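You operate a simulated robot arm through the tools that you are given. There is no shell and no other tool. Be economical: measure what you need, move in short steps, check, and stop when the job is done.

You are at the controls of a simulated two-armed robot. One attempt, no reset.

TASK
Fetch the red pad and set its slider to the figure on the preset card.
Fine: hold the pad steady with the other hand; leave it on the trunk top, midway between mic flight case and preset card, scale readable from the aisle; shut the drawer and lock its catch.

The check looks at the end state, three seconds after you hand in, the way a careful person would. Anything else that was tipped, shoved, dropped, spilled or broken makes it a failure.

THE ROBOT
Two 7-joint arms with two-finger parallel grippers on one trunk, on a base that drives. Base frame: it is fixed to the floor where the robot stands at the start and does not move with it; the origin is under the middle of the robot, x ahead of it, y to its left, z up. Lengths are in cm, angles in rad, forces in N, time in s.
The left shoulder is at the start at [7, 13.3, 92.6], the right one opposite. With the tool pointing down near the work surface each hand reaches from about 10 to 64 cm from the robot's upright axis, wherever it stands, measured 20 degrees to its own side. Places, roughly: catch of the pads drawer [60, 0, 60]; packing side of the trunk top [70, 110, 80]; pads drawer [80, -10, 60]; preset card [75, 125, 75]; slider of the blue pad [90, -20, 60]; slider of the green pad [80, -10, 60]; slider of the red pad [70, -10, 60]. Payload 1.57 kg a hand.
The TCP of each hand is the grasp point between the finger pads, 3 cm short of the fingertips. In the tool frame z runs along the fingers and y along their closing line. The gripper opens to 8 cm. The fingers are 1.7 cm wide and 1.2 cm thick; the gripper's body (4 by 8.2 cm) begins 8 cm behind the TCP.
Orientation is that of the tool frame in the base frame, as a unit quaternion [w, x, y, z]. With the fingers straight down and closing along the base's y, the tool's x points along the base's -x, its y along +y and its z along -z.

THE INTERFACE
- The arms move only by the tool drive_tool. It takes "left_plan", "right_plan" or both (then of equal length, played together; a hand with none holds still); each is a list that holds one entry, the list of rows, each a list of 7 numbers: the shift along the base's x, y, z in cm, then the turn, a rotation vector about the base's x, y, z in rad, then the opening, from 0 (shut) to 1 (fully open). In form: [[[tx, ty, tz, ax, ay, az, claw], ...]]. A call has 1 to 20 rows; each row shifts and turns the commanded pose from where the row before left it. Each row takes 0.2 s and may step no farther than 5 cm and 0.15 rad from the row before; otherwise, or with a gripper value out of range, the whole call is refused. A pose out of reach is approached as far as the arm can. The call stops where the force on the tool passes 40 N (or 10 N more than at its start, if that is more) or the arm is blocked; 0.2 s more then pass. The fingers move at their own pace (about 15.3 cm/s each) and stop on an object; they squeeze with about 28 N. The grip force told is the motor's: it shows also when the fingers shut on nothing. Time passes only in rows, and 0.2 s behind the last, so rows that do not move let the fingers close. The reply holds the time, the measured pose of the TCP, the force on the tool along the base axes, the opening and the grip force, in the units named above and with some noise, with the torque about the TCP (base axes, N m) and any sound that the robot's microphone picked up, and new pictures: "show" is both (left out), scene, wrist or none (wrist: the cameras of the hands that moved).
- Cameras (640 x 400 px; columns grow to the right, rows downward): "scene" is now at [12.38, -1.53, 113]; the picture's right is [-0.21, -0.98, 0.00], its down [-0.77, 0.16, -0.62] and it looks along [0.61, -0.13, -0.78] (base axes); focal length 293 px, centre (320, 200). "left" rides on the left gripper at [7.2, 0.7, -12.2] in its tool frame; the picture's right is [-0.09, 1.00, 0.00], its down [-0.84, -0.08, -0.54] and it looks along [-0.54, -0.05, 0.84] (tool axes); focal length 238 px, centre (320, 200). "right" rides on the right gripper at [7.2, -0.7, -12.2] in its tool frame; the picture's right is [0.09, 1.00, 0.00], its down [-0.84, 0.08, -0.54] and it looks along [-0.54, 0.05, 0.84] (tool axes); focal length 238 px, centre (320, 200). There is no depth. A picture from a camera that has moved, and an enlarged one, comes with that camera's place and axes in the base frame and with its lens.
- raise_lower(by): slides the trunk up (or, below 0, down) by that many cm; the arms and the scene camera ride with it, the base frame stays. It gives what a move gives, with no picture.
- drive_base(legs): drives the robot by 1 to 6 legs, each [ahead, left, turn to the left] in cm, cm and rad, along the robot's own axes; the way and the turn of a leg run together, so that a leg with both is an arc; at most 150 cm and 3.142 rad a leg. The arms and the cameras ride along, it lands a little off, and it stops where it bumps. It gives what a move gives, and a new picture of the scene camera.
- head_to(pan, tilt): turns the head with the scene camera to pan (to the left, within 1.501 rad either way) and tilt (down, from -0.506 to 1.204), counted from straight ahead of the robot. It gives what a move gives, and a new picture of the scene camera.
- close_up(camera, box): a new picture of the part [left, top, right, bottom] of that camera's present view, enlarged. It takes no simulated time.
- finish_job(): hands the job in; it is judged then, once.

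Work in short steps. Places have to be worked out from the pictures, the camera data and where the tool is seen: move nearer, look again, correct. Check each grasp and each placing, and mend what went wrong. You have 120 turns and 260 pictures in all, those below and enlarged ones among them. Open the grippers and draw the arms clear of the work before you hand the job in, unless the task says otherwise; then end with one line.

The tools are called after "Call:" as name(argument=value, ...) on one line, values as JSON. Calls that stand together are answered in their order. drive_tool: Moves the arms, as the interface text tells. Its arguments: {"type":"object","properties":{"left_plan":{"type":"array"},"right_plan":{"type":"array"},"show":{"type":"string","enum":["both","scene","wrist","none"]}},"required":[]} The other tools are called the same way: raise_lower (by) slides the trunk up or down; drive_base (legs) drives the base; head_to (pan, tilt) turns the head that bears the scene camera; close_up (camera, box) takes an enlarged picture of a part of a camera's view; finish_job () hands the job in.

At the start:

```text
time: 0.0
left_tcp_pos: [43.98, 8.99, 83.05]
left_tcp_rot: [0.0, 0.0, 1.0, 0.0]
left_force: [0.0, 0.5, -0.2]
left_wrist_torque: [-0.01, -0.02, -0.02]
left_opening: 7.99
left_grip_force: 0.1
right_tcp_pos: [36.53, -25.29, 81.74]
right_tcp_rot: [0.0, 0.0, 1.0, -0.001]
right_force: [0.2, 0.5, -0.2]
right_wrist_torque: [-0.04, 0.01, 0.02]
right_opening: 8.01
right_grip_force: 0.1
trunk travel left (down, up): [-50.0, 44.0]
robot x, y, heading: [0.14, -0.25, 0.002]
head pan, tilt: [-0.211, 0.902]
```

scene: 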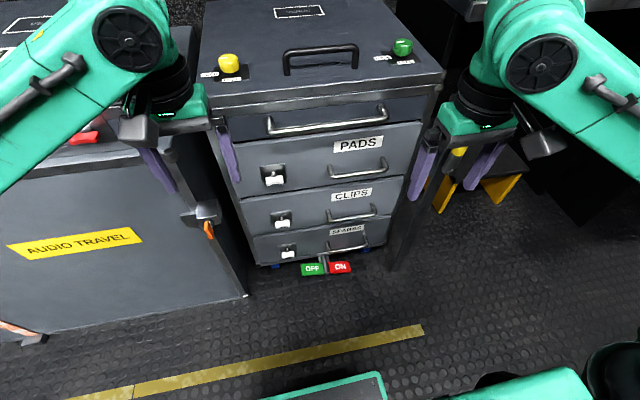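
right: 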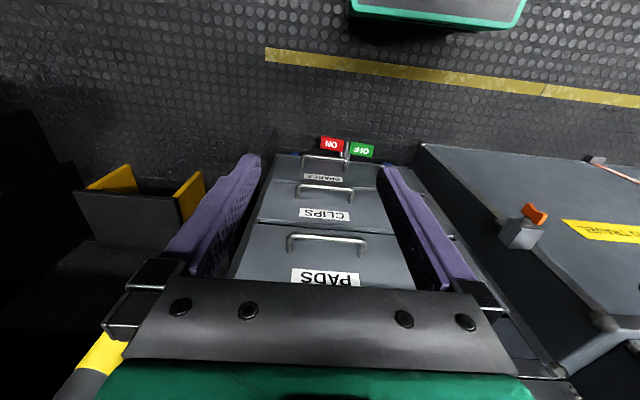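
left: 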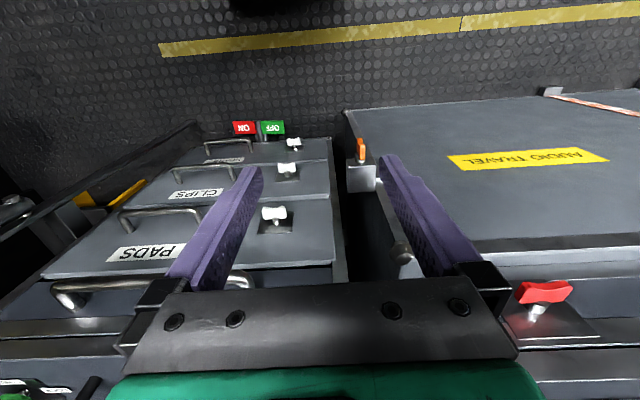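

The pads drawer is the top labelled drawer of the cart, with a white wing catch at its left. I zoom in on the catch and the drawer before moving anything.

Call:
close_up(camera="scene", box=[200, 90, 440, 280])

Call:
close_up(camera="left", box=[40, 110, 360, 310])

Call:
head_to(pan=1.0, tilt=0.5)

```text
2.11 times, centred on (320, 185) of scene
camera zoom: at [12.38, -1.53, 113.0], right [-0.21, -0.98, 0.0], down [-0.77, 0.16, -0.62], along [0.61, -0.13, -0.78], focal length 616 px, centre (320, 232)
```

zoom: 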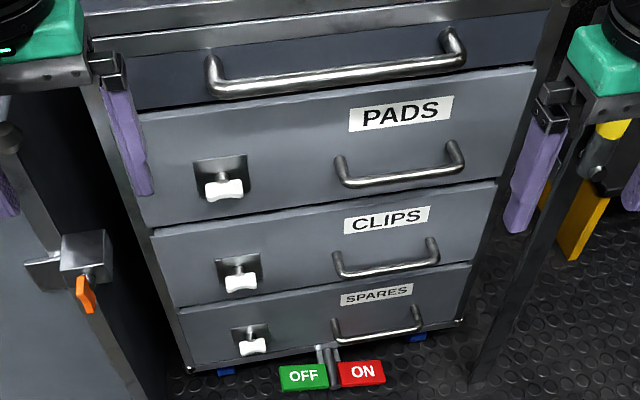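

```text
2.00 times, centred on (200, 210) of left
camera zoom: at [36.89, 9.68, 95.26], right [0.09, 1.0, 0.0], down [0.84, -0.08, 0.54], along [0.54, -0.05, -0.84], focal length 477 px, centre (560, 180)
```

zoom: 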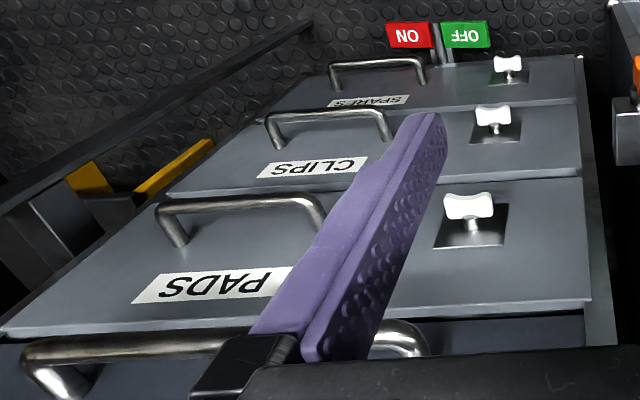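

```text
time: 1.4
left_tcp_pos: [44.08, 8.92, 83.18]
left_tcp_rot: [0.0, 0.001, 1.0, -0.001]
left_force: [0.4, 0.5, 0.6]
left_wrist_torque: [0.0, 0.03, 0.01]
left_opening: 7.98
left_grip_force: 0.0
right_tcp_pos: [36.45, -25.48, 81.78]
right_tcp_rot: [-0.001, 0.0, 1.0, -0.001]
right_force: [-0.2, -0.1, 0.3]
right_wrist_torque: [0.01, -0.01, 0.01]
right_opening: 8.0
right_grip_force: 0.1
trunk travel left (down, up): [-50.0, 44.0]
robot x, y, heading: [0.16, -0.14, -0.004]
head pan, tilt: [1.0, 0.499]
camera scene: at [9.93, 7.71, 116.4], right [0.84, -0.54, 0.0], down [-0.26, -0.4, -0.88], along [0.47, 0.74, -0.48], focal length 293 px, centre (320, 200)
```

scene: 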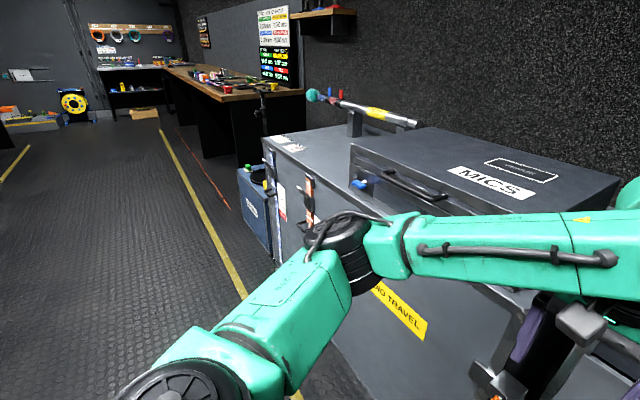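

A big trunk stands to the left with the MICS case on top and papers on it. I look at the card and the packing side.

Call:
close_up(camera="scene", box=[230, 80, 430, 240])

Call:
close_up(camera="scene", box=[250, 0, 310, 90])

```text
2.50 times, centred on (330, 160) of scene
camera zoom: at [9.93, 7.71, 116.4], right [0.84, -0.54, 0.0], down [-0.26, -0.4, -0.88], along [0.47, 0.74, -0.48], focal length 732 px, centre (295, 300)
```

zoom: 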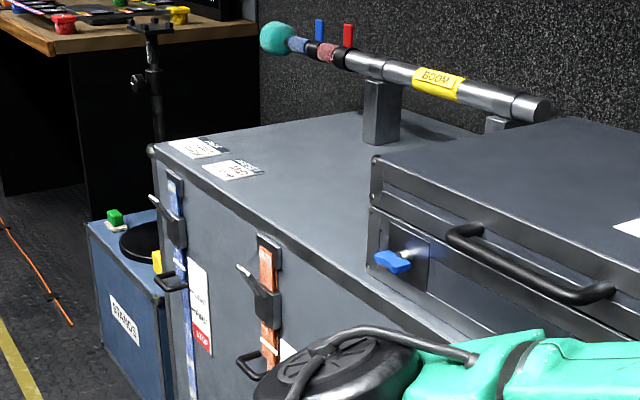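

```text
4.44 times, centred on (280, 45) of scene
camera zoom: at [9.93, 7.71, 116.4], right [0.84, -0.54, 0.0], down [-0.26, -0.4, -0.88], along [0.47, 0.74, -0.48], focal length 1301 px, centre (498, 889)
```

zoom: 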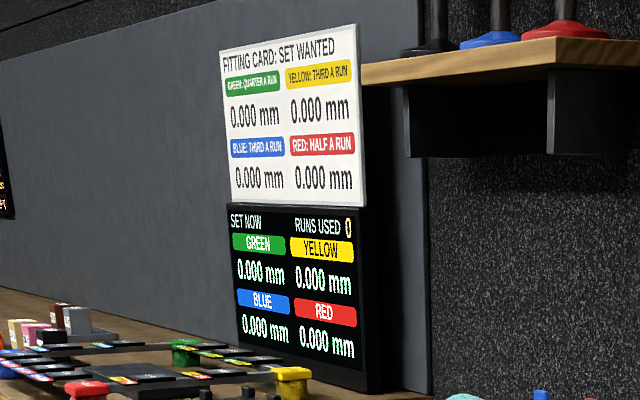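

The cards on the trunk top need a nearer view later. Now I look ahead at the drawer unit with the head, for accurate geometry of catch and handle.

Call:
head_to(pan=0.0, tilt=0.75)

Call:
close_up(camera="scene", box=[220, 130, 420, 255])

Call:
close_up(camera="scene", box=[250, 230, 450, 355])

```text
time: 2.7
left_tcp_pos: [43.93, 8.95, 83.23]
left_tcp_rot: [0.0, 0.0, 1.0, 0.0]
left_force: [-0.6, 0.6, -0.8]
left_wrist_torque: [0.01, -0.01, 0.02]
left_opening: 7.99
left_grip_force: 0.1
right_tcp_pos: [36.38, -25.25, 81.75]
right_tcp_rot: [0.0, 0.0, 1.0, -0.001]
right_force: [-0.2, -0.9, 0.8]
right_wrist_torque: [-0.03, 0.02, 0.02]
right_opening: 8.0
right_grip_force: 0.1
trunk travel left (down, up): [-50.0, 44.0]
robot x, y, heading: [-0.13, -0.13, -0.004]
head pan, tilt: [0.0, 0.75]
camera scene: at [13.3, 0.06, 114.2], right [0.0, -1.0, 0.0], down [-0.68, 0.0, -0.73], along [0.73, 0.0, -0.68], focal length 293 px, centre (320, 200)
```

scene: 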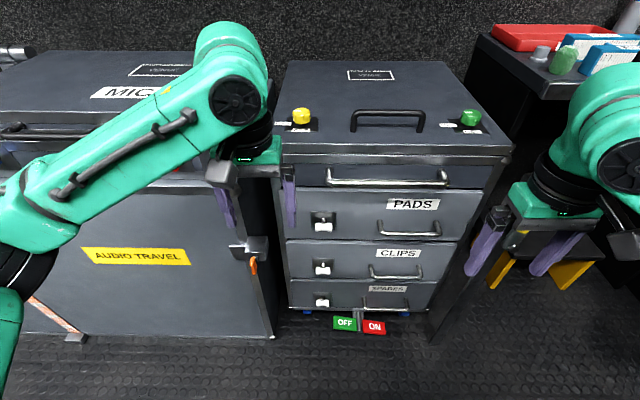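

```text
3.20 times, centred on (320, 192) of scene
camera zoom: at [13.3, 0.06, 114.2], right [0.0, -1.0, 0.0], down [-0.68, 0.0, -0.73], along [0.73, 0.0, -0.68], focal length 937 px, centre (320, 224)
```

zoom: 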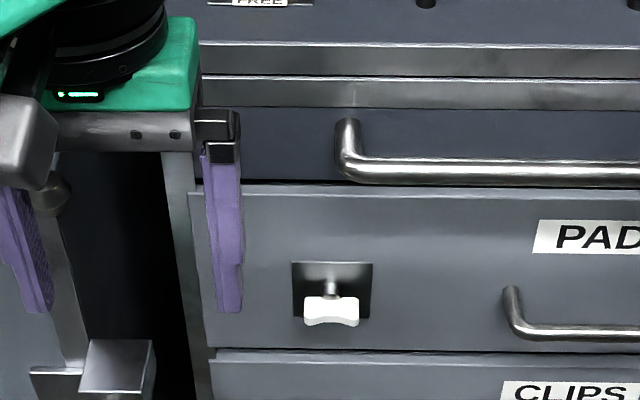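

```text
3.20 times, centred on (350, 292) of scene
camera zoom: at [13.3, 0.06, 114.2], right [0.0, -1.0, 0.0], down [-0.68, 0.0, -0.73], along [0.73, 0.0, -0.68], focal length 937 px, centre (224, -96)
```

zoom: 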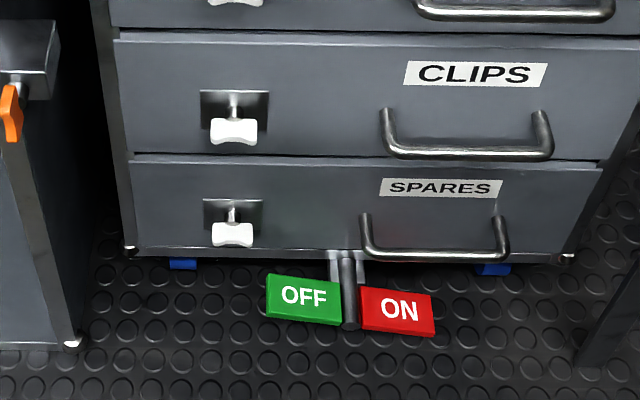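

Triangulating the white wing: about [62.5, -1, 59]; the PADS handle is near [60, -22, 59], lying along y. I lower the trunk so the arms work level with the drawer, then turn the left hand forward.

Call:
raise_lower(by=-22)

Call:
drive_tool(left_plan=[[[-0.5, 0, 0, 0, -0.143, 0, 1], [-0.5, 0, 0, 0, -0.143, 0, 1], [-0.5, 0, 0, 0, -0.143, 0, 1], [0, 0, 0, 0, -0.143, 0, 1], [0, 0, 0, 0, -0.143, 0, 1], [0, 0, 0, 0, -0.143, 0, 1], [0, 0, 0, 0, -0.143, 0, 1], [0, 0, 0, 0, -0.143, 0, 1], [0, 0, 0, 0, -0.143, 0, 1], [0, 0, 0, 0, -0.143, 0, 1], [0, 0, 0, 0, -0.141, 0, 1]]])

```text
time: 5.0
left_tcp_pos: [44.05, 8.99, 61.2]
left_tcp_rot: [0.0, 0.0, 1.0, 0.0]
left_force: [0.0, -0.1, 0.4]
left_wrist_torque: [0.03, 0.03, 0.0]
left_opening: 8.03
left_grip_force: 0.1
right_tcp_pos: [36.34, -25.36, 59.91]
right_tcp_rot: [-0.001, 0.0, 1.0, 0.0]
right_force: [0.7, -0.2, 0.1]
right_wrist_torque: [0.01, 0.03, 0.01]
right_opening: 8.01
right_grip_force: 0.0
trunk travel left (down, up): [-28.0, 66.0]
robot x, y, heading: [0.01, -0.0, 0.0]
head pan, tilt: [0.0, 0.75]
```

```text
time: 7.4
left_tcp_pos: [43.75, 8.53, 61.03]
left_tcp_rot: [0.707, 0.0, 0.707, 0.001]
left_force: [-0.9, 0.2, 0.8]
left_wrist_torque: [0.0, -0.01, 0.0]
left_opening: 8.0
left_grip_force: 0.1
left hand out of reach, approached as far as the arm can: row 5, 6
right_tcp_pos: [36.34, -25.39, 59.89]
right_tcp_rot: [0.0, 0.001, 1.0, -0.001]
right_force: [-0.1, -0.4, -0.5]
right_wrist_torque: [0.0, -0.03, 0.03]
right_opening: 8.0
right_grip_force: 0.0
trunk travel left (down, up): [-28.0, 66.0]
robot x, y, heading: [-0.27, 0.01, 0.003]
head pan, tilt: [0.0, 0.75]
camera scene: at [13.29, 0.06, 92.21], right [0.0, -1.0, 0.0], down [-0.68, 0.0, -0.73], along [0.73, 0.0, -0.68], focal length 293 px, centre (320, 200)
camera left: at [31.66, 9.23, 53.69], right [0.0, 1.0, 0.09], down [-0.54, -0.08, 0.84], along [0.84, -0.05, 0.54], focal length 238 px, centre (320, 200)
```

scene: 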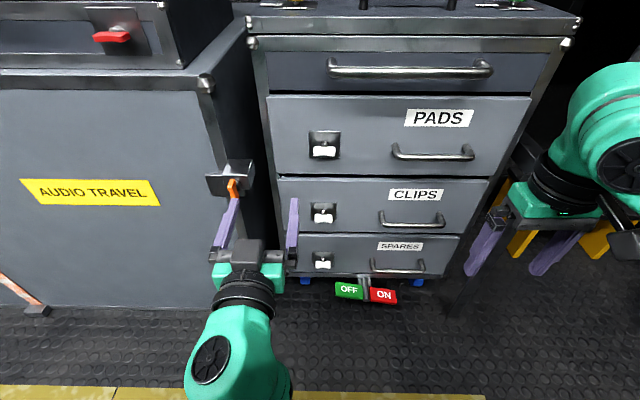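
left: 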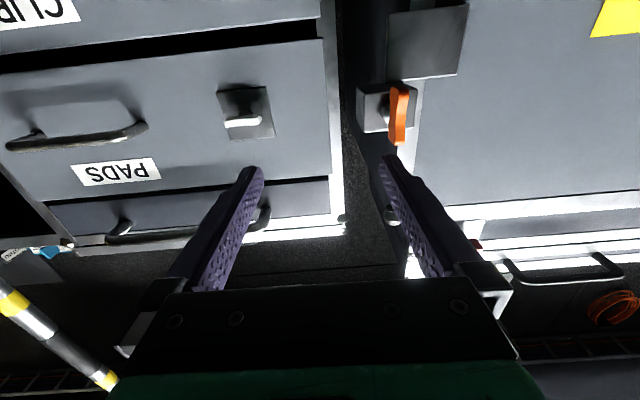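

Knob now triangulates to about [61.2, -0.8, 60.3]. I zoom on it in both views to see the wing's shape and any lock marks.

Call:
close_up(camera="left", box=[190, 70, 310, 150])

Call:
close_up(camera="scene", box=[280, 110, 380, 180])

Call:
close_up(camera="scene", box=[320, 260, 440, 320])

```text
5.00 times, centred on (250, 110) of left
camera zoom: at [31.66, 9.23, 53.69], right [0.0, 1.0, 0.09], down [-0.54, -0.08, 0.84], along [0.84, -0.05, 0.54], focal length 1192 px, centre (670, 650)
```

zoom: 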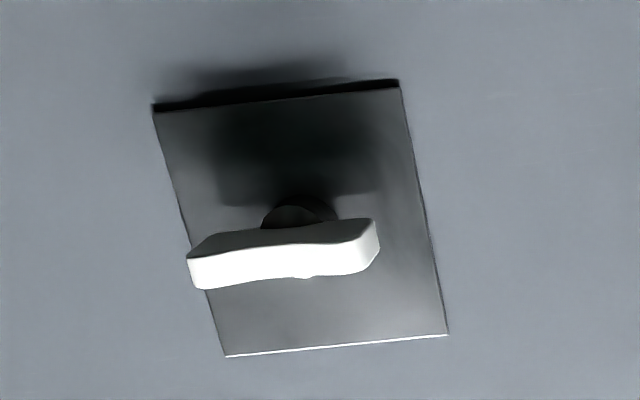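

```text
5.71 times, centred on (330, 145) of scene
camera zoom: at [13.29, 0.06, 92.21], right [0.0, -1.0, 0.0], down [-0.68, 0.0, -0.73], along [0.73, 0.0, -0.68], focal length 1673 px, centre (263, 514)
```

zoom: 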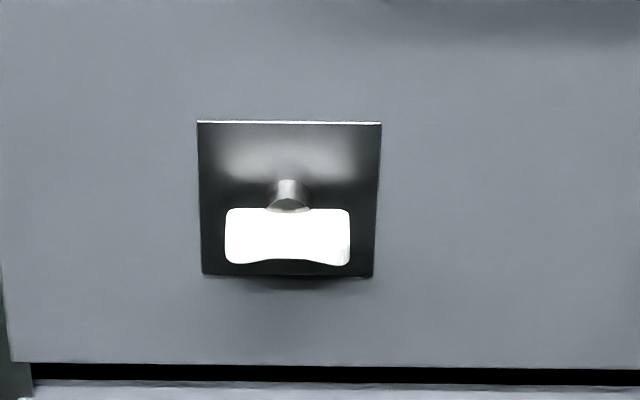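

```text
5.33 times, centred on (380, 290) of scene
camera zoom: at [13.29, 0.06, 92.21], right [0.0, -1.0, 0.0], down [-0.68, 0.0, -0.73], along [0.73, 0.0, -0.68], focal length 1561 px, centre (0, -280)
```

zoom: 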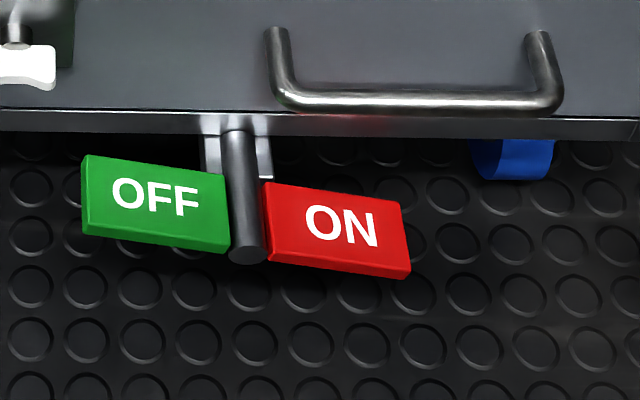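

The brake pedal is on the ON side, and the wing stands horizontal about 3 cm off its plate (plate x≈64). I bring the left hand in front of it while rolling it so the fingers close vertically.

Call:
drive_tool(left_plan=[[[0.75, -0.86, -0.07, 0.143, 0, 0, 0.6], [0.75, -0.86, -0.07, 0.143, 0, 0, 0.6], [0.75, -0.86, -0.07, 0.143, 0, 0, 0.6], [0.75, -0.86, -0.07, 0.143, 0, 0, 0.6], [0.75, -0.86, -0.07, 0.143, 0, 0, 0.6], [0.75, -0.86, -0.07, 0.143, 0, 0, 0.6], [0.75, -0.86, -0.07, 0.143, 0, 0, 0.6], [0.75, -0.86, -0.07, 0.143, 0, 0, 0.6], [0.75, -0.86, -0.07, 0.143, 0, 0, 0.6], [0.75, -0.86, -0.07, 0.143, 0, 0, 0.6], [0.75, -0.86, -0.07, 0.141, 0, 0, 0.6]]])

```text
time: 9.8
left_tcp_pos: [51.99, -0.9, 60.19]
left_tcp_rot: [0.499, 0.501, 0.499, 0.501]
left_force: [-0.3, 0.3, 0.2]
left_wrist_torque: [0.02, 0.0, 0.03]
left_opening: 4.82
left_grip_force: 0.0
right_tcp_pos: [36.38, -25.48, 59.74]
right_tcp_rot: [0.001, 0.0, 1.0, 0.0]
right_force: [-0.2, -0.1, 0.0]
right_wrist_torque: [0.01, 0.01, 0.0]
right_opening: 8.0
right_grip_force: 0.1
trunk travel left (down, up): [-28.0, 66.0]
robot x, y, heading: [-0.06, 0.15, -0.001]
head pan, tilt: [0.0, 0.75]
camera scene: at [13.29, 0.05, 92.2], right [0.0, -1.0, 0.0], down [-0.68, 0.0, -0.73], along [0.73, 0.0, -0.68], focal length 293 px, centre (320, 200)
camera left: at [39.85, 6.38, 60.9], right [0.0, -0.09, 1.0], down [-0.54, -0.84, -0.08], along [0.84, -0.54, -0.05], focal length 238 px, centre (320, 200)
```

scene: 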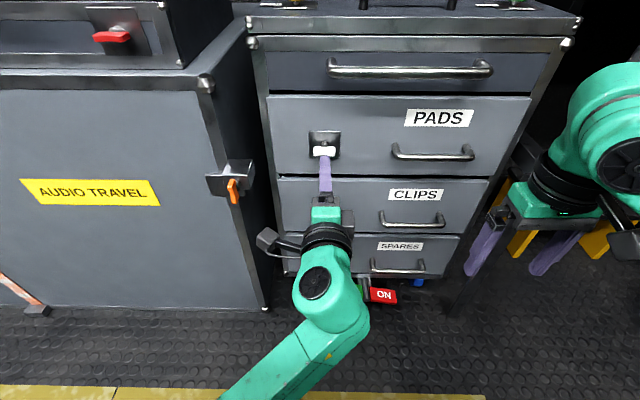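
left: 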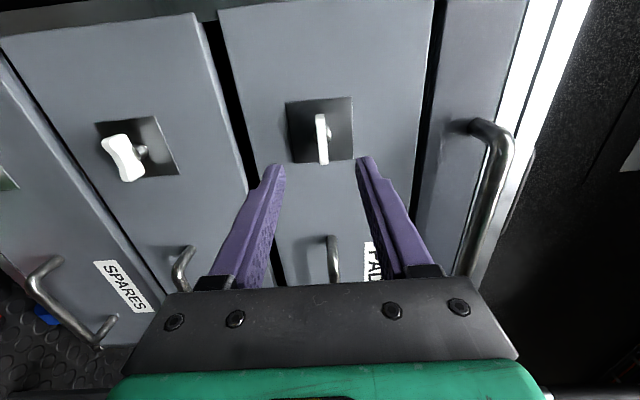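

The wing sits centred between the fingers. I go in 8 cm and close on it.

Call:
drive_tool(left_plan=[[[2, 0, 0, 0, 0, 0, 0.6], [2, 0, 0, 0, 0, 0, 0.6], [2, 0, 0, 0, 0, 0, 0.6], [2, 0, 0, 0, 0, 0, 0.6], [0, 0, 0, 0, 0, 0, 0.4], [0, 0, 0, 0, 0, 0, 0.2], [0, 0, 0, 0, 0, 0, 0], [0, 0, 0, 0, 0, 0, 0]]])

```text
time: 11.6
left_tcp_pos: [60.02, -1.03, 60.52]
left_tcp_rot: [0.501, 0.499, 0.499, 0.501]
left_force: [8.0, -0.3, 12.8]
left_wrist_torque: [0.02, -0.17, 0.05]
left_opening: 1.74
left_grip_force: 32.6
right_tcp_pos: [36.44, -25.37, 59.9]
right_tcp_rot: [0.001, 0.0, 1.0, -0.001]
right_force: [0.6, -0.5, -0.7]
right_wrist_torque: [0.01, 0.0, 0.05]
right_opening: 8.03
right_grip_force: 0.1
trunk travel left (down, up): [-28.0, 66.0]
robot x, y, heading: [0.24, 0.17, 0.002]
head pan, tilt: [0.0, 0.75]
camera scene: at [13.21, 0.06, 92.23], right [0.0, -1.0, 0.0], down [-0.68, 0.0, -0.73], along [0.73, 0.0, -0.68], focal length 293 px, centre (320, 200)
camera left: at [47.97, 6.21, 60.99], right [0.0, -0.09, 1.0], down [-0.54, -0.84, -0.08], along [0.84, -0.54, -0.05], focal length 238 px, centre (320, 200)
```

scene: 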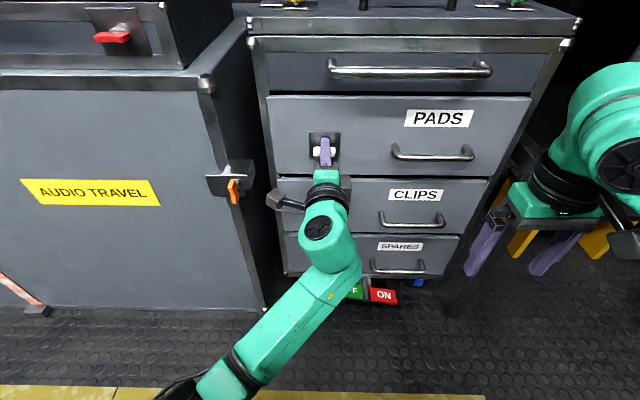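
left: 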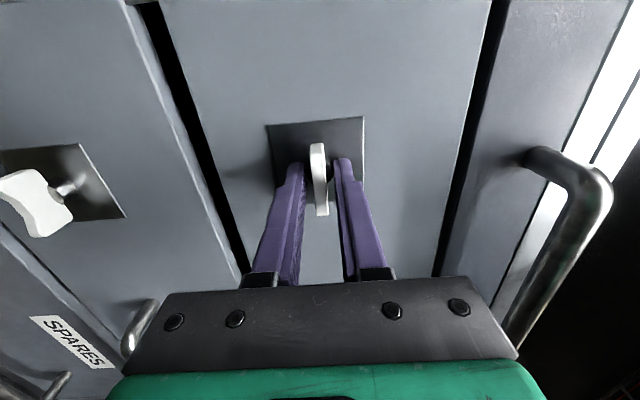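

The upper finger touched first (tool pushed up), so the hand is a bit low. I raise it 0.6 cm with the fingers closing to finish the grip.

Call:
drive_tool(left_plan=[[[0, 0, 0.3, 0, 0, 0, 0], [0, 0, 0.3, 0, 0, 0, 0], [0, 0, 0, 0, 0, 0, 0]]], show="wrist")

```text
time: 12.4
left_tcp_pos: [60.13, -1.03, 60.53]
left_tcp_rot: [0.498, 0.501, 0.502, 0.499]
left_force: [-11.0, 0.4, -10.3]
left_wrist_torque: [-0.03, 0.11, 0.31]
left_opening: 1.77
left_grip_force: 32.2
right_tcp_pos: [36.34, -25.43, 59.85]
right_tcp_rot: [0.001, 0.0, 1.0, 0.0]
right_force: [-0.8, 0.9, 0.9]
right_wrist_torque: [-0.01, -0.04, -0.02]
right_opening: 7.98
right_grip_force: 0.0
trunk travel left (down, up): [-28.0, 66.0]
robot x, y, heading: [-0.07, 0.03, 0.0]
head pan, tilt: [0.0, 0.75]
camera left: at [47.99, 6.2, 61.15], right [0.01, -0.09, 1.0], down [-0.54, -0.84, -0.07], along [0.84, -0.54, -0.06], focal length 238 px, centre (320, 200)
```

left: 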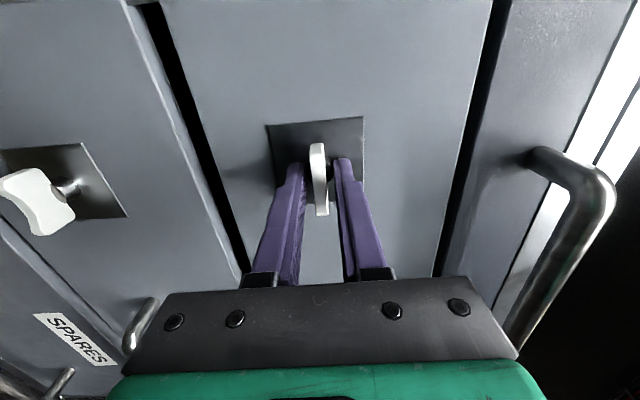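

The wing is firmly gripped (1.77 cm). I center the hand and try a small turn counter-clockwise as seen from the front (negative about x).

Call:
drive_tool(left_plan=[[[0, 0, -0.25, 0, 0, 0, 0], [0, 0, 0, -0.1, 0, 0, 0], [0, 0, 0, -0.1, 0, 0, 0], [0, 0, 0, -0.1, 0, 0, 0]]], show="wrist")

```text
time: 13.4
left_tcp_pos: [60.04, -1.03, 60.48]
left_tcp_rot: [0.57, 0.419, 0.57, 0.419]
left_force: [2.6, -4.4, -0.9]
left_wrist_torque: [0.01, 0.37, 0.27]
left_opening: 1.77
left_grip_force: 32.3
right_tcp_pos: [36.48, -25.41, 59.79]
right_tcp_rot: [0.0, 0.0, 1.0, 0.0]
right_force: [0.6, 0.0, 0.0]
right_wrist_torque: [0.01, 0.0, 0.01]
right_opening: 8.01
right_grip_force: 0.1
trunk travel left (down, up): [-28.0, 66.0]
robot x, y, heading: [-0.1, 0.17, -0.003]
head pan, tilt: [0.0, 0.75]
camera left: at [48.01, 6.11, 58.92], right [0.0, 0.21, 0.98], down [-0.54, -0.82, 0.17], along [0.84, -0.53, 0.11], focal length 238 px, centre (320, 200)
```

left: 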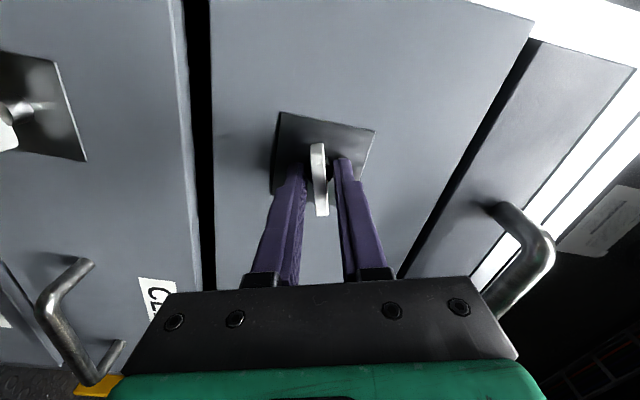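

It turns freely that way with almost no x-torque. I carry on toward 90 degrees.

Call:
drive_tool(left_plan=[[[0, 0, 0, -0.13, 0, 0, 0], [0, 0, 0, -0.13, 0, 0, 0], [0, 0, 0, -0.13, 0, 0, 0], [0, 0, 0, -0.13, 0, 0, 0], [0, 0, 0, -0.13, 0, 0, 0], [0, 0, 0, -0.13, 0, 0, 0], [0, 0, 0, -0.13, 0, 0, 0], [0, 0, 0, -0.13, 0, 0, 0], [0, 0, 0, -0.13, 0, 0, 0], [0, 0, 0, -0.1, 0, 0, 0]]])

```text
time: 14.2
left_tcp_pos: [60.47, -0.79, 60.38]
left_tcp_rot: [0.63, 0.332, 0.619, 0.33]
left_force: [-9.7, -9.4, -3.8]
left_wrist_torque: [0.02, -0.06, -1.22]
left_opening: 1.77
left_grip_force: 32.7
right_tcp_pos: [36.22, -25.68, 59.83]
right_tcp_rot: [0.001, 0.002, 1.0, 0.0]
right_force: [-0.4, -0.4, -0.9]
right_wrist_torque: [-0.03, 0.04, -0.01]
right_opening: 7.99
right_grip_force: 0.1
trunk travel left (down, up): [-28.0, 66.0]
robot x, y, heading: [0.1, -0.08, -0.001]
head pan, tilt: [0.0, 0.75]
stopped in row 3 (left hand): the force on the tool passed its limit at 52 N (the readings are from after the stop); the commanded pose is now the measured one
camera scene: at [13.17, -0.14, 92.22], right [0.0, -1.0, 0.0], down [-0.68, 0.0, -0.73], along [0.73, 0.0, -0.68], focal length 293 px, centre (320, 200)
camera left: at [48.3, 5.66, 56.65], right [-0.01, 0.48, 0.87], down [-0.55, -0.73, 0.4], along [0.83, -0.48, 0.27], focal length 238 px, centre (320, 200)
```

scene: 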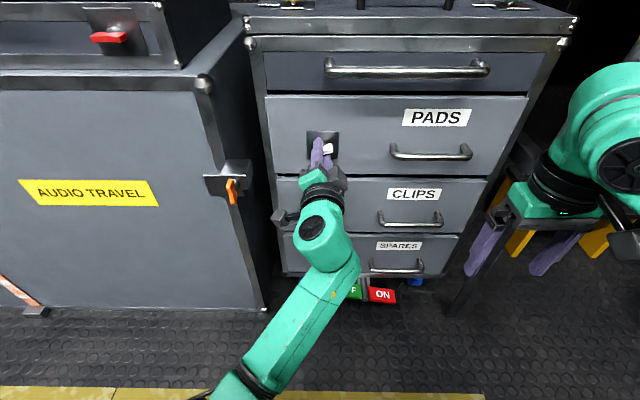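
left: 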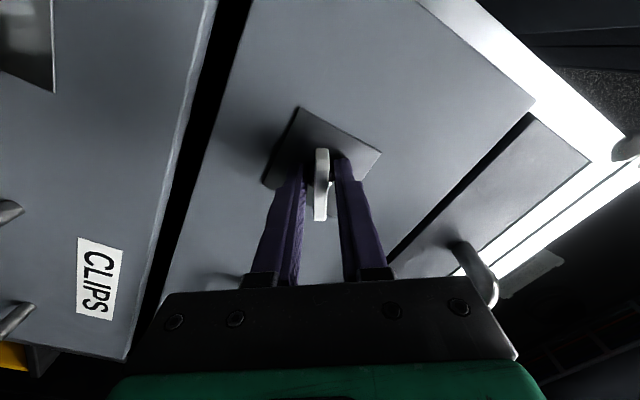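

It stopped on a force spike after about 0.6 rad, though the wing turned along. I ease the position and continue in smaller steps to tell an end stop from a sideways bind.

Call:
drive_tool(left_plan=[[[-0.3, -0.2, 0, 0, 0, 0, 0], [0, 0, 0, -0.05, 0, 0, 0], [0, 0, 0, -0.05, 0, 0, 0], [0, 0, 0, 0, 0, 0, 0]]], show="none")

```text
time: 14.8
left_tcp_pos: [60.4, -0.76, 60.33]
left_tcp_rot: [0.637, 0.318, 0.624, 0.32]
left_force: [-4.2, -9.7, -7.3]
left_wrist_torque: [0.03, 0.02, -1.28]
left_opening: 1.77
left_grip_force: 32.4
right_tcp_pos: [36.28, -25.87, 59.72]
right_tcp_rot: [0.0, 0.003, 1.0, 0.001]
right_force: [-0.3, -0.6, -0.6]
right_wrist_torque: [-0.02, 0.01, 0.01]
right_opening: 8.02
right_grip_force: 0.0
trunk travel left (down, up): [-28.0, 66.0]
robot x, y, heading: [0.25, -0.16, -0.006]
head pan, tilt: [0.0, 0.75]
stopped in row 3 (left hand): the force on the tool passed its limit at 43 N (the readings are from after the stop); the commanded pose is now the measured one
```

Not clear what resisted. I take one tiny step and look from the scene camera at the arm and the wing.

Call:
drive_tool(left_plan=[[[-0.1, -0.3, 0, 0, 0, 0, 0], [0, 0, 0, 0, 0, 0, 0]]], show="both")

Call:
close_up(camera="scene", box=[230, 100, 430, 300])

```text
time: 15.4
left_tcp_pos: [60.38, -0.63, 60.53]
left_tcp_rot: [0.637, 0.318, 0.623, 0.324]
left_force: [5.4, -13.0, 0.7]
left_wrist_torque: [0.0, -0.12, -1.25]
left_opening: 1.77
left_grip_force: 32.5
right_tcp_pos: [36.3, -25.7, 59.77]
right_tcp_rot: [0.001, 0.002, 1.0, 0.0]
right_force: [0.9, -0.4, -0.7]
right_wrist_torque: [0.03, 0.0, 0.0]
right_opening: 7.99
right_grip_force: 0.0
trunk travel left (down, up): [-28.0, 66.0]
robot x, y, heading: [0.42, -0.12, -0.008]
head pan, tilt: [0.0, 0.75]
camera scene: at [13.27, -0.27, 92.2], right [-0.01, -1.0, 0.0], down [-0.68, 0.01, -0.73], along [0.73, 0.0, -0.68], focal length 293 px, centre (320, 200)
camera left: at [48.27, 5.48, 56.32], right [-0.02, 0.51, 0.86], down [-0.55, -0.72, 0.42], along [0.83, -0.47, 0.29], focal length 238 px, centre (320, 200)
```

scene: 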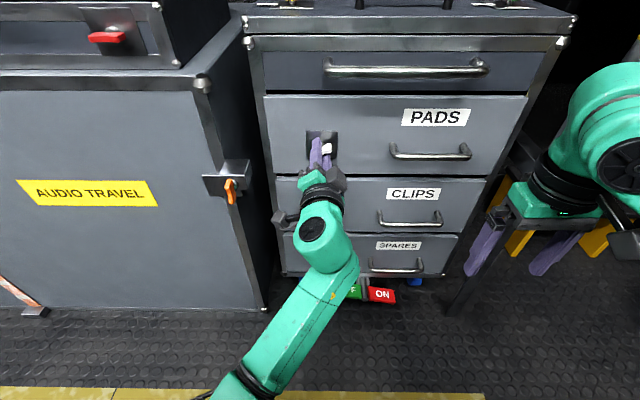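
left: 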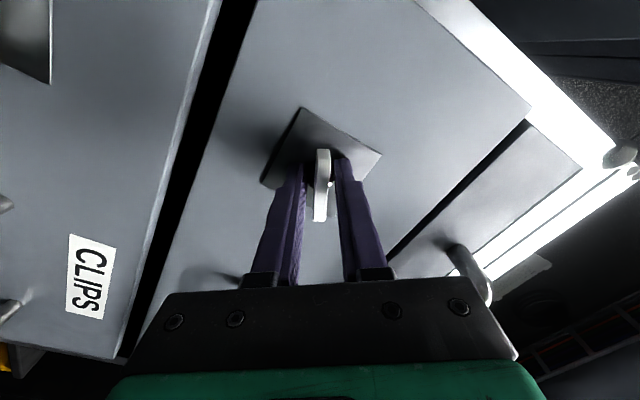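

```text
2.00 times, centred on (330, 200) of scene
camera zoom: at [13.27, -0.27, 92.2], right [-0.01, -1.0, 0.0], down [-0.68, 0.01, -0.73], along [0.73, 0.0, -0.68], focal length 586 px, centre (300, 200)
```

zoom: 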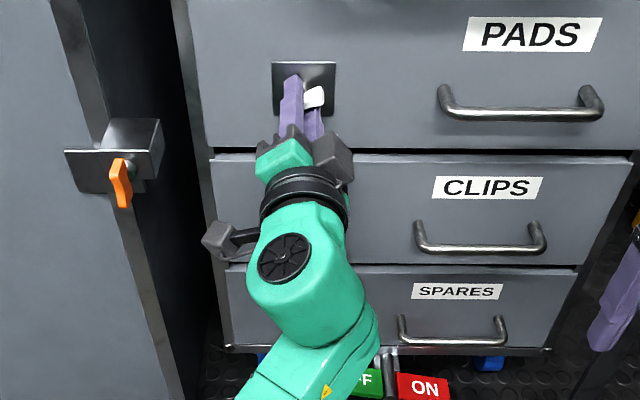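

There's leftover side force and yaw torque in the grip. I open the fingers a little to relieve it and see whether the wing keeps its angle.

Call:
drive_tool(left_plan=[[[0, 0, 0, 0, 0, 0, 0.45], [0, 0, 0, 0, 0, 0, 0.45], [0, 0, 0, 0, 0, 0, 0.45]]], show="wrist")

Call:
close_up(camera="left", box=[240, 90, 400, 240])

```text
time: 16.2
left_tcp_pos: [60.36, -0.53, 60.43]
left_tcp_rot: [0.636, 0.317, 0.624, 0.325]
left_force: [-0.5, -0.6, 0.5]
left_wrist_torque: [0.01, -0.03, 0.0]
left_opening: 3.59
left_grip_force: 0.0
right_tcp_pos: [36.09, -25.65, 59.86]
right_tcp_rot: [0.001, 0.003, 1.0, -0.001]
right_force: [0.5, -0.1, 0.7]
right_wrist_torque: [-0.01, -0.03, -0.02]
right_opening: 8.0
right_grip_force: 0.1
trunk travel left (down, up): [-28.0, 66.0]
robot x, y, heading: [-0.05, -0.12, -0.004]
head pan, tilt: [0.0, 0.75]
camera left: at [48.22, 5.67, 56.31], right [-0.02, 0.51, 0.86], down [-0.55, -0.72, 0.42], along [0.84, -0.46, 0.29], focal length 238 px, centre (320, 200)
```

left: 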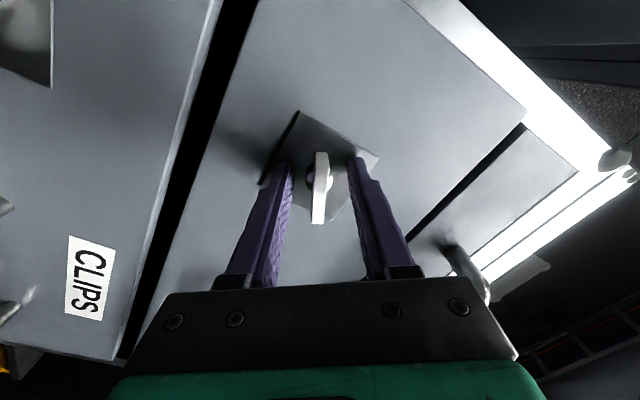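

```text
2.67 times, centred on (320, 165) of left
camera zoom: at [48.22, 5.67, 56.31], right [-0.02, 0.51, 0.86], down [-0.55, -0.72, 0.42], along [0.84, -0.46, 0.29], focal length 636 px, centre (320, 293)
```

zoom: 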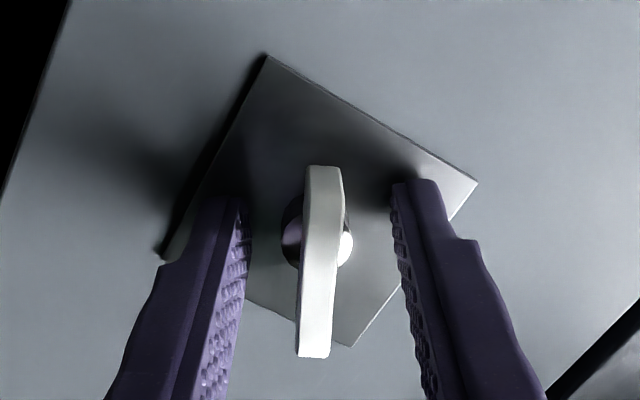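

The wing stays put and the load is gone. I test the arm alone: turn the open hand a bit further without gripping, which would show whether the arm itself binds.

Call:
drive_tool(left_plan=[[[0, -0.3, 0, -0.1, 0, 0, 0.45], [0, 0, 0, -0.1, 0, 0, 0.45], [0, 0, 0, 0, 0, 0, 0.45]]], show="wrist")

```text
time: 17.0
left_tcp_pos: [60.53, 0.26, 60.27]
left_tcp_rot: [0.663, 0.259, 0.644, 0.28]
left_force: [-21.9, -9.5, -1.4]
left_wrist_torque: [-0.18, 0.52, -0.82]
left_opening: 4.21
left_grip_force: 2.7
right_tcp_pos: [36.09, -25.71, 60.03]
right_tcp_rot: [0.002, 0.002, 1.0, 0.0]
right_force: [-0.1, -0.2, -0.2]
right_wrist_torque: [-0.01, 0.0, 0.03]
right_opening: 7.98
right_grip_force: 0.1
trunk travel left (down, up): [-28.0, 66.0]
robot x, y, heading: [-0.11, -0.26, -0.004]
head pan, tilt: [0.0, 0.75]
camera left: at [48.37, 5.56, 55.02], right [-0.04, 0.64, 0.77], down [-0.55, -0.65, 0.52], along [0.84, -0.4, 0.38], focal length 238 px, centre (320, 200)
```

left: 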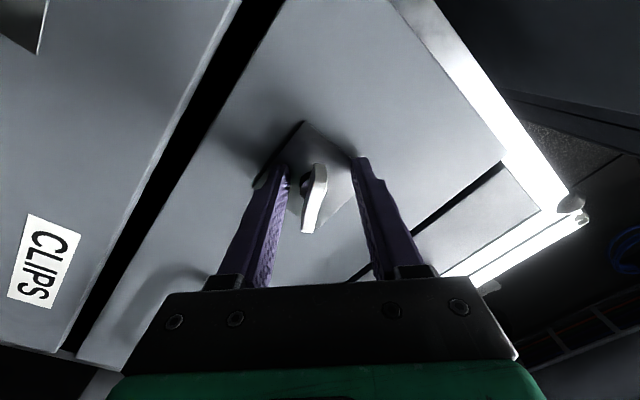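

The arm itself isn't tracking here (y moved opposite to the command, tips pressed on the plate). I back straight off and check how the hand rolls in free space.

Call:
drive_tool(left_plan=[[[-1, 0, 0, 0, 0, 0, 0.6], [-3, 0, 0, 0, 0, 0, 0.6], [-3, 0, 0, 0, 0, 0, 0.6], [0, 0, 0, 0, 0, 0, 0.6]]], show="both")

Call:
drive_tool(left_plan=[[[0, -0.4, 0, -0.1, 0, 0, 0.6], [0, -0.4, 0, -0.1, 0, 0, 0.6], [0, -0.4, 0, -0.1, 0, 0, 0.6], [0, 0, 0, -0.1, 0, 0, 0.6], [0, 0, 0, -0.1, 0, 0, 0.6], [0, 0, 0, 0, 0, 0, 0.6]]], show="both")

```text
time: 18.0
left_tcp_pos: [53.55, -0.67, 60.37]
left_tcp_rot: [0.665, 0.253, 0.649, 0.268]
left_force: [0.3, 0.0, -0.5]
left_wrist_torque: [-0.01, -0.01, -0.01]
left_opening: 4.78
left_grip_force: 0.0
right_tcp_pos: [36.31, -25.63, 59.86]
right_tcp_rot: [0.0, 0.002, 1.0, -0.001]
right_force: [-0.7, 0.1, 0.6]
right_wrist_torque: [0.0, 0.0, -0.04]
right_opening: 8.03
right_grip_force: 0.3
trunk travel left (down, up): [-28.0, 66.0]
robot x, y, heading: [0.34, -0.04, -0.006]
head pan, tilt: [0.0, 0.75]
camera scene: at [13.22, -0.11, 92.2], right [0.0, -1.0, 0.0], down [-0.68, 0.0, -0.73], along [0.73, 0.0, -0.68], focal length 293 px, centre (320, 200)
camera left: at [41.44, 4.66, 55.12], right [-0.03, 0.66, 0.75], down [-0.55, -0.64, 0.54], along [0.83, -0.4, 0.38], focal length 238 px, centre (320, 200)
```

scene: 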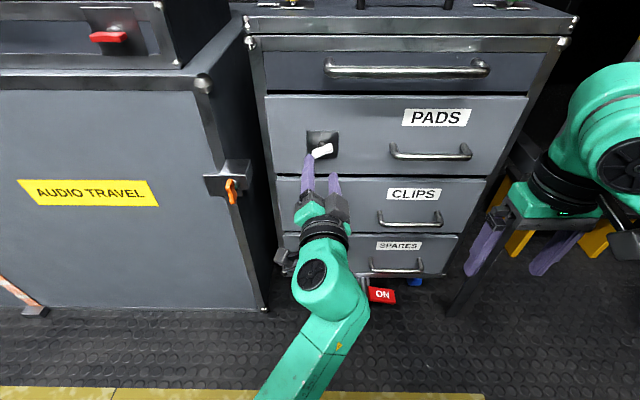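
left: 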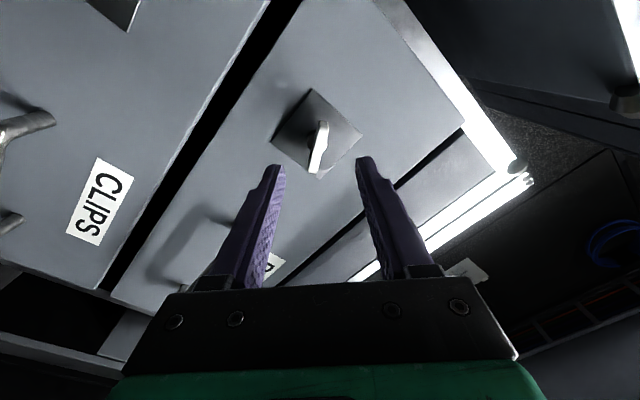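

```text
time: 19.6
left_tcp_pos: [53.62, -0.48, 58.48]
left_tcp_rot: [0.704, 0.11, 0.689, 0.131]
left_force: [-0.6, 0.3, -0.2]
left_wrist_torque: [0.02, 0.01, 0.02]
left_opening: 4.82
left_grip_force: 0.1
right_tcp_pos: [36.16, -25.66, 59.86]
right_tcp_rot: [-0.001, 0.003, 1.0, -0.002]
right_force: [-0.6, 0.4, 0.4]
right_wrist_torque: [0.02, -0.01, 0.0]
right_opening: 8.0
right_grip_force: 0.0
trunk travel left (down, up): [-28.0, 66.0]
robot x, y, heading: [-0.12, 0.25, -0.003]
head pan, tilt: [0.0, 0.75]
stopped in row 6 (left hand): the arm was blocked; the commanded pose is now the measured one
camera scene: at [13.21, -0.1, 92.2], right [0.0, -1.0, 0.0], down [-0.68, 0.0, -0.73], along [0.73, 0.0, -0.68], focal length 293 px, centre (320, 200)
camera left: at [41.56, 2.41, 51.55], right [-0.03, 0.91, 0.42], down [-0.55, -0.37, 0.75], along [0.83, -0.21, 0.51], focal length 238 px, centre (320, 200)
```

scene: 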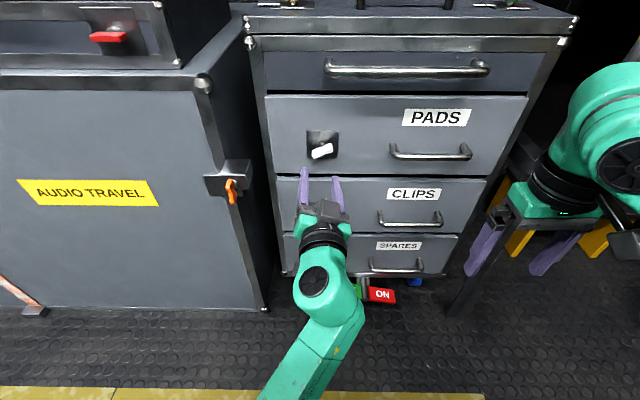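
left: 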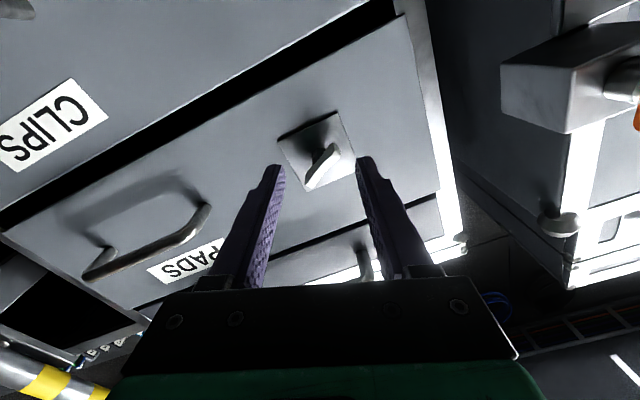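

The arm is blocked even in free space; its elbow is likely low against the robot's own base. I raise the trunk 14 cm and look.

Call:
raise_lower(by=14)

Call:
drive_tool(left_plan=[[[0, 0, -2, 0, 0, 0, 0.6], [0, 0, -2, 0, 0, 0, 0.6], [0, 0, -2, 0, 0, 0, 0.6], [0, 0, -2, 0, 0, 0, 0.6], [0, 0, -2, 0, 0, 0, 0.6], [0, -0.4, -2, 0, 0, 0, 0.6], [0, 0, 0, 0, 0, 0, 0.6]]], show="scene")

```text
time: 21.3
left_tcp_pos: [53.65, -0.46, 72.54]
left_tcp_rot: [0.704, 0.112, 0.689, 0.13]
left_force: [0.1, -0.3, -0.5]
left_wrist_torque: [0.0, -0.01, 0.0]
left_opening: 4.79
left_grip_force: 0.1
right_tcp_pos: [36.19, -25.71, 73.87]
right_tcp_rot: [-0.001, 0.003, 1.0, 0.0]
right_force: [0.7, -0.8, -0.4]
right_wrist_torque: [0.02, 0.01, -0.01]
right_opening: 8.02
right_grip_force: 0.1
trunk travel left (down, up): [-42.0, 52.0]
robot x, y, heading: [0.15, -0.16, -0.006]
head pan, tilt: [0.0, 0.75]
```

```text
time: 22.9
left_tcp_pos: [53.38, -0.85, 60.94]
left_tcp_rot: [0.705, 0.11, 0.689, 0.128]
left_force: [0.2, -0.5, 0.0]
left_wrist_torque: [-0.02, -0.01, 0.0]
left_opening: 4.82
left_grip_force: 0.0
right_tcp_pos: [36.3, -25.71, 73.88]
right_tcp_rot: [0.0, 0.002, 1.0, -0.001]
right_force: [0.2, 0.1, 0.5]
right_wrist_torque: [0.0, -0.02, 0.0]
right_opening: 7.97
right_grip_force: 0.1
trunk travel left (down, up): [-42.0, 52.0]
robot x, y, heading: [-0.32, 0.18, -0.006]
head pan, tilt: [0.0, 0.75]
camera scene: at [13.21, -0.1, 106.2], right [0.0, -1.0, 0.0], down [-0.68, 0.0, -0.73], along [0.73, 0.0, -0.68], focal length 293 px, centre (320, 200)
```

scene: 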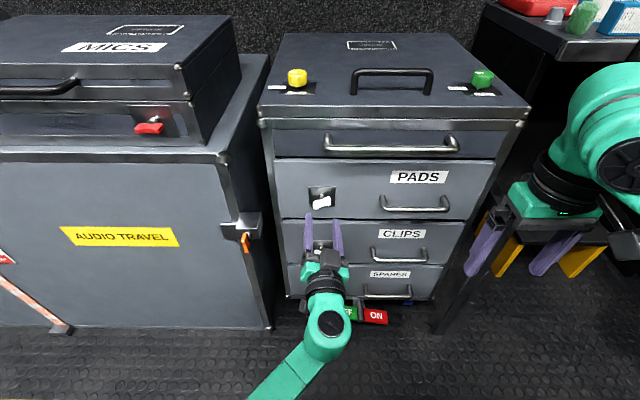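

Tracking is good at this height. I check that roll 0 is reachable here, then roll back to meet the wing's present tilt.

Call:
drive_tool(left_plan=[[[0, 0, 0, -0.12, 0, 0, 0.6], [0, 0, 0, -0.12, 0, 0, 0.6], [0, 0, 0, -0.12, 0, 0, 0.6], [0, 0, 0, 0, 0, 0, 0.6]]], show="none")

Call:
drive_tool(left_plan=[[[0, 0, 0, 0.15, 0, 0, 0.6], [0, 0, 0, 0.15, 0, 0, 0.6], [0, 0, 0, 0.15, 0, 0, 0.6], [0, 0, 0, 0.15, 0, 0, 0.6], [0, 0, 0, 0.15, 0, 0, 0.6], [0, 0, 0, 0.12, 0, 0, 0.6], [0, 0, 0, 0, 0, 0, 0.6]]], show="wrist")

```text
time: 23.9
left_tcp_pos: [53.61, -0.76, 60.74]
left_tcp_rot: [0.713, -0.018, 0.701, 0.003]
left_force: [0.0, 0.9, 0.9]
left_wrist_torque: [-0.01, 0.03, -0.02]
left_opening: 4.8
left_grip_force: 0.1
right_tcp_pos: [36.17, -25.63, 73.79]
right_tcp_rot: [0.0, 0.003, 1.0, -0.001]
right_force: [0.5, -0.5, -0.4]
right_wrist_torque: [0.01, 0.03, -0.01]
right_opening: 8.0
right_grip_force: 0.0
trunk travel left (down, up): [-42.0, 52.0]
robot x, y, heading: [-0.71, -0.23, -0.009]
head pan, tilt: [0.0, 0.75]
```

```text
time: 25.5
left_tcp_pos: [53.61, -0.87, 60.59]
left_tcp_rot: [0.654, 0.284, 0.634, 0.299]
left_force: [-0.1, -0.6, -0.4]
left_wrist_torque: [-0.03, -0.02, -0.04]
left_opening: 4.79
left_grip_force: 0.1
right_tcp_pos: [36.23, -25.71, 73.9]
right_tcp_rot: [-0.001, 0.002, 1.0, -0.001]
right_force: [0.1, -0.5, 0.5]
right_wrist_torque: [0.0, -0.01, -0.02]
right_opening: 7.98
right_grip_force: 0.1
trunk travel left (down, up): [-42.0, 52.0]
robot x, y, heading: [-0.28, -0.01, -0.008]
head pan, tilt: [0.0, 0.75]
camera left: at [41.57, 4.97, 55.82], right [-0.03, 0.59, 0.81], down [-0.55, -0.68, 0.47], along [0.83, -0.43, 0.35], focal length 238 px, centre (320, 200)
```

left: 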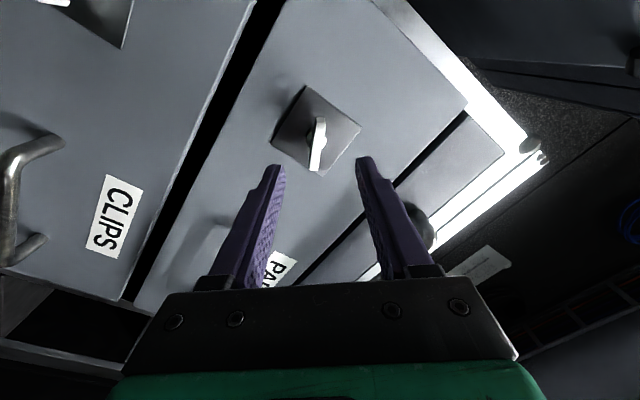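

Roll 0 works. I align the roll, advance to the wing, and close.

Call:
drive_tool(left_plan=[[[2, -0.1, 0, 0.07, 0, 0, 0.6], [2, 0, 0, 0, 0, 0, 0.6], [2.2, 0, 0, 0, 0, 0, 0.6], [0, 0, 0, 0, 0, 0, 0.4], [0, 0, 0, 0, 0, 0, 0.3], [0, 0, 0, 0, 0, 0, 0.1], [0, 0, 0, 0, 0, 0, 0], [0, 0, 0, 0, 0, 0, 0]]], show="wrist")

```text
time: 27.3
left_tcp_pos: [59.77, -1.0, 60.45]
left_tcp_rot: [0.643, 0.307, 0.623, 0.321]
left_force: [0.7, -0.5, -1.2]
left_wrist_torque: [0.02, 0.14, -0.2]
left_opening: 1.78
left_grip_force: 32.3
right_tcp_pos: [36.15, -25.77, 73.84]
right_tcp_rot: [0.0, 0.003, 1.0, -0.001]
right_force: [0.1, -0.4, 0.1]
right_wrist_torque: [0.01, -0.05, -0.01]
right_opening: 8.0
right_grip_force: 0.0
trunk travel left (down, up): [-42.0, 52.0]
robot x, y, heading: [0.16, -0.22, -0.01]
head pan, tilt: [0.0, 0.75]
camera left: at [47.63, 5.14, 56.13], right [-0.03, 0.53, 0.85], down [-0.55, -0.71, 0.43], along [0.83, -0.46, 0.32], focal length 238 px, centre (320, 200)
```

left: 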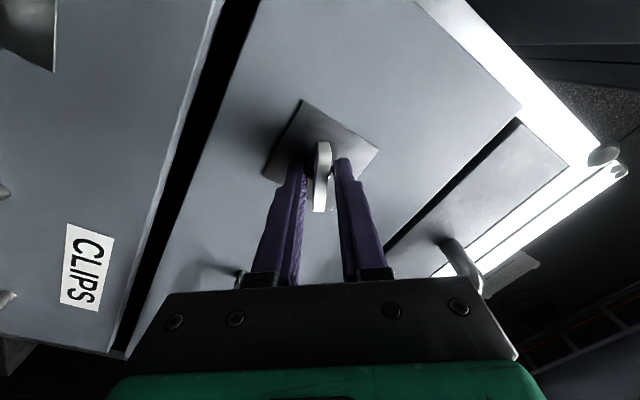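

Clean grip with low forces. Now turn the rest of the way.

Call:
drive_tool(left_plan=[[[0, 0, 0, -0.1, 0, 0, 0], [0, 0, 0, -0.1, 0, 0, 0], [0, 0, 0, -0.1, 0, 0, 0], [0, 0, 0, -0.1, 0, 0, 0], [0, 0, 0, -0.1, 0, 0, 0], [0, 0, 0, -0.1, 0, 0, 0], [0, 0, 0, -0.1, 0, 0, 0], [0, 0, 0, -0.1, 0, 0, 0]]], show="wrist")

```text
time: 29.1
left_tcp_pos: [59.64, -1.01, 60.56]
left_tcp_rot: [0.713, 0.032, 0.699, 0.051]
left_force: [-12.4, -1.1, -5.0]
left_wrist_torque: [0.01, 0.61, -0.12]
left_opening: 1.81
left_grip_force: 32.6
right_tcp_pos: [36.26, -25.7, 73.77]
right_tcp_rot: [0.001, 0.003, 1.0, -0.002]
right_force: [-0.1, 0.1, -0.1]
right_wrist_torque: [0.02, 0.0, 0.0]
right_opening: 7.99
right_grip_force: 0.1
trunk travel left (down, up): [-42.0, 52.0]
robot x, y, heading: [0.03, -0.3, -0.005]
head pan, tilt: [0.0, 0.75]
camera left: at [47.66, 0.26, 53.13], right [-0.03, 0.98, 0.21], down [-0.55, -0.19, 0.81], along [0.83, -0.09, 0.55], focal length 238 px, centre (320, 200)
```

left: 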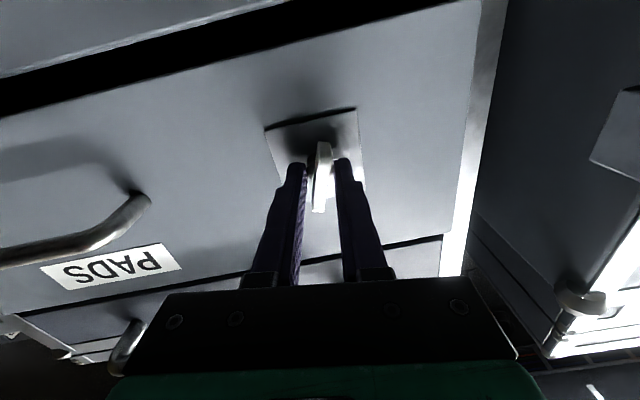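

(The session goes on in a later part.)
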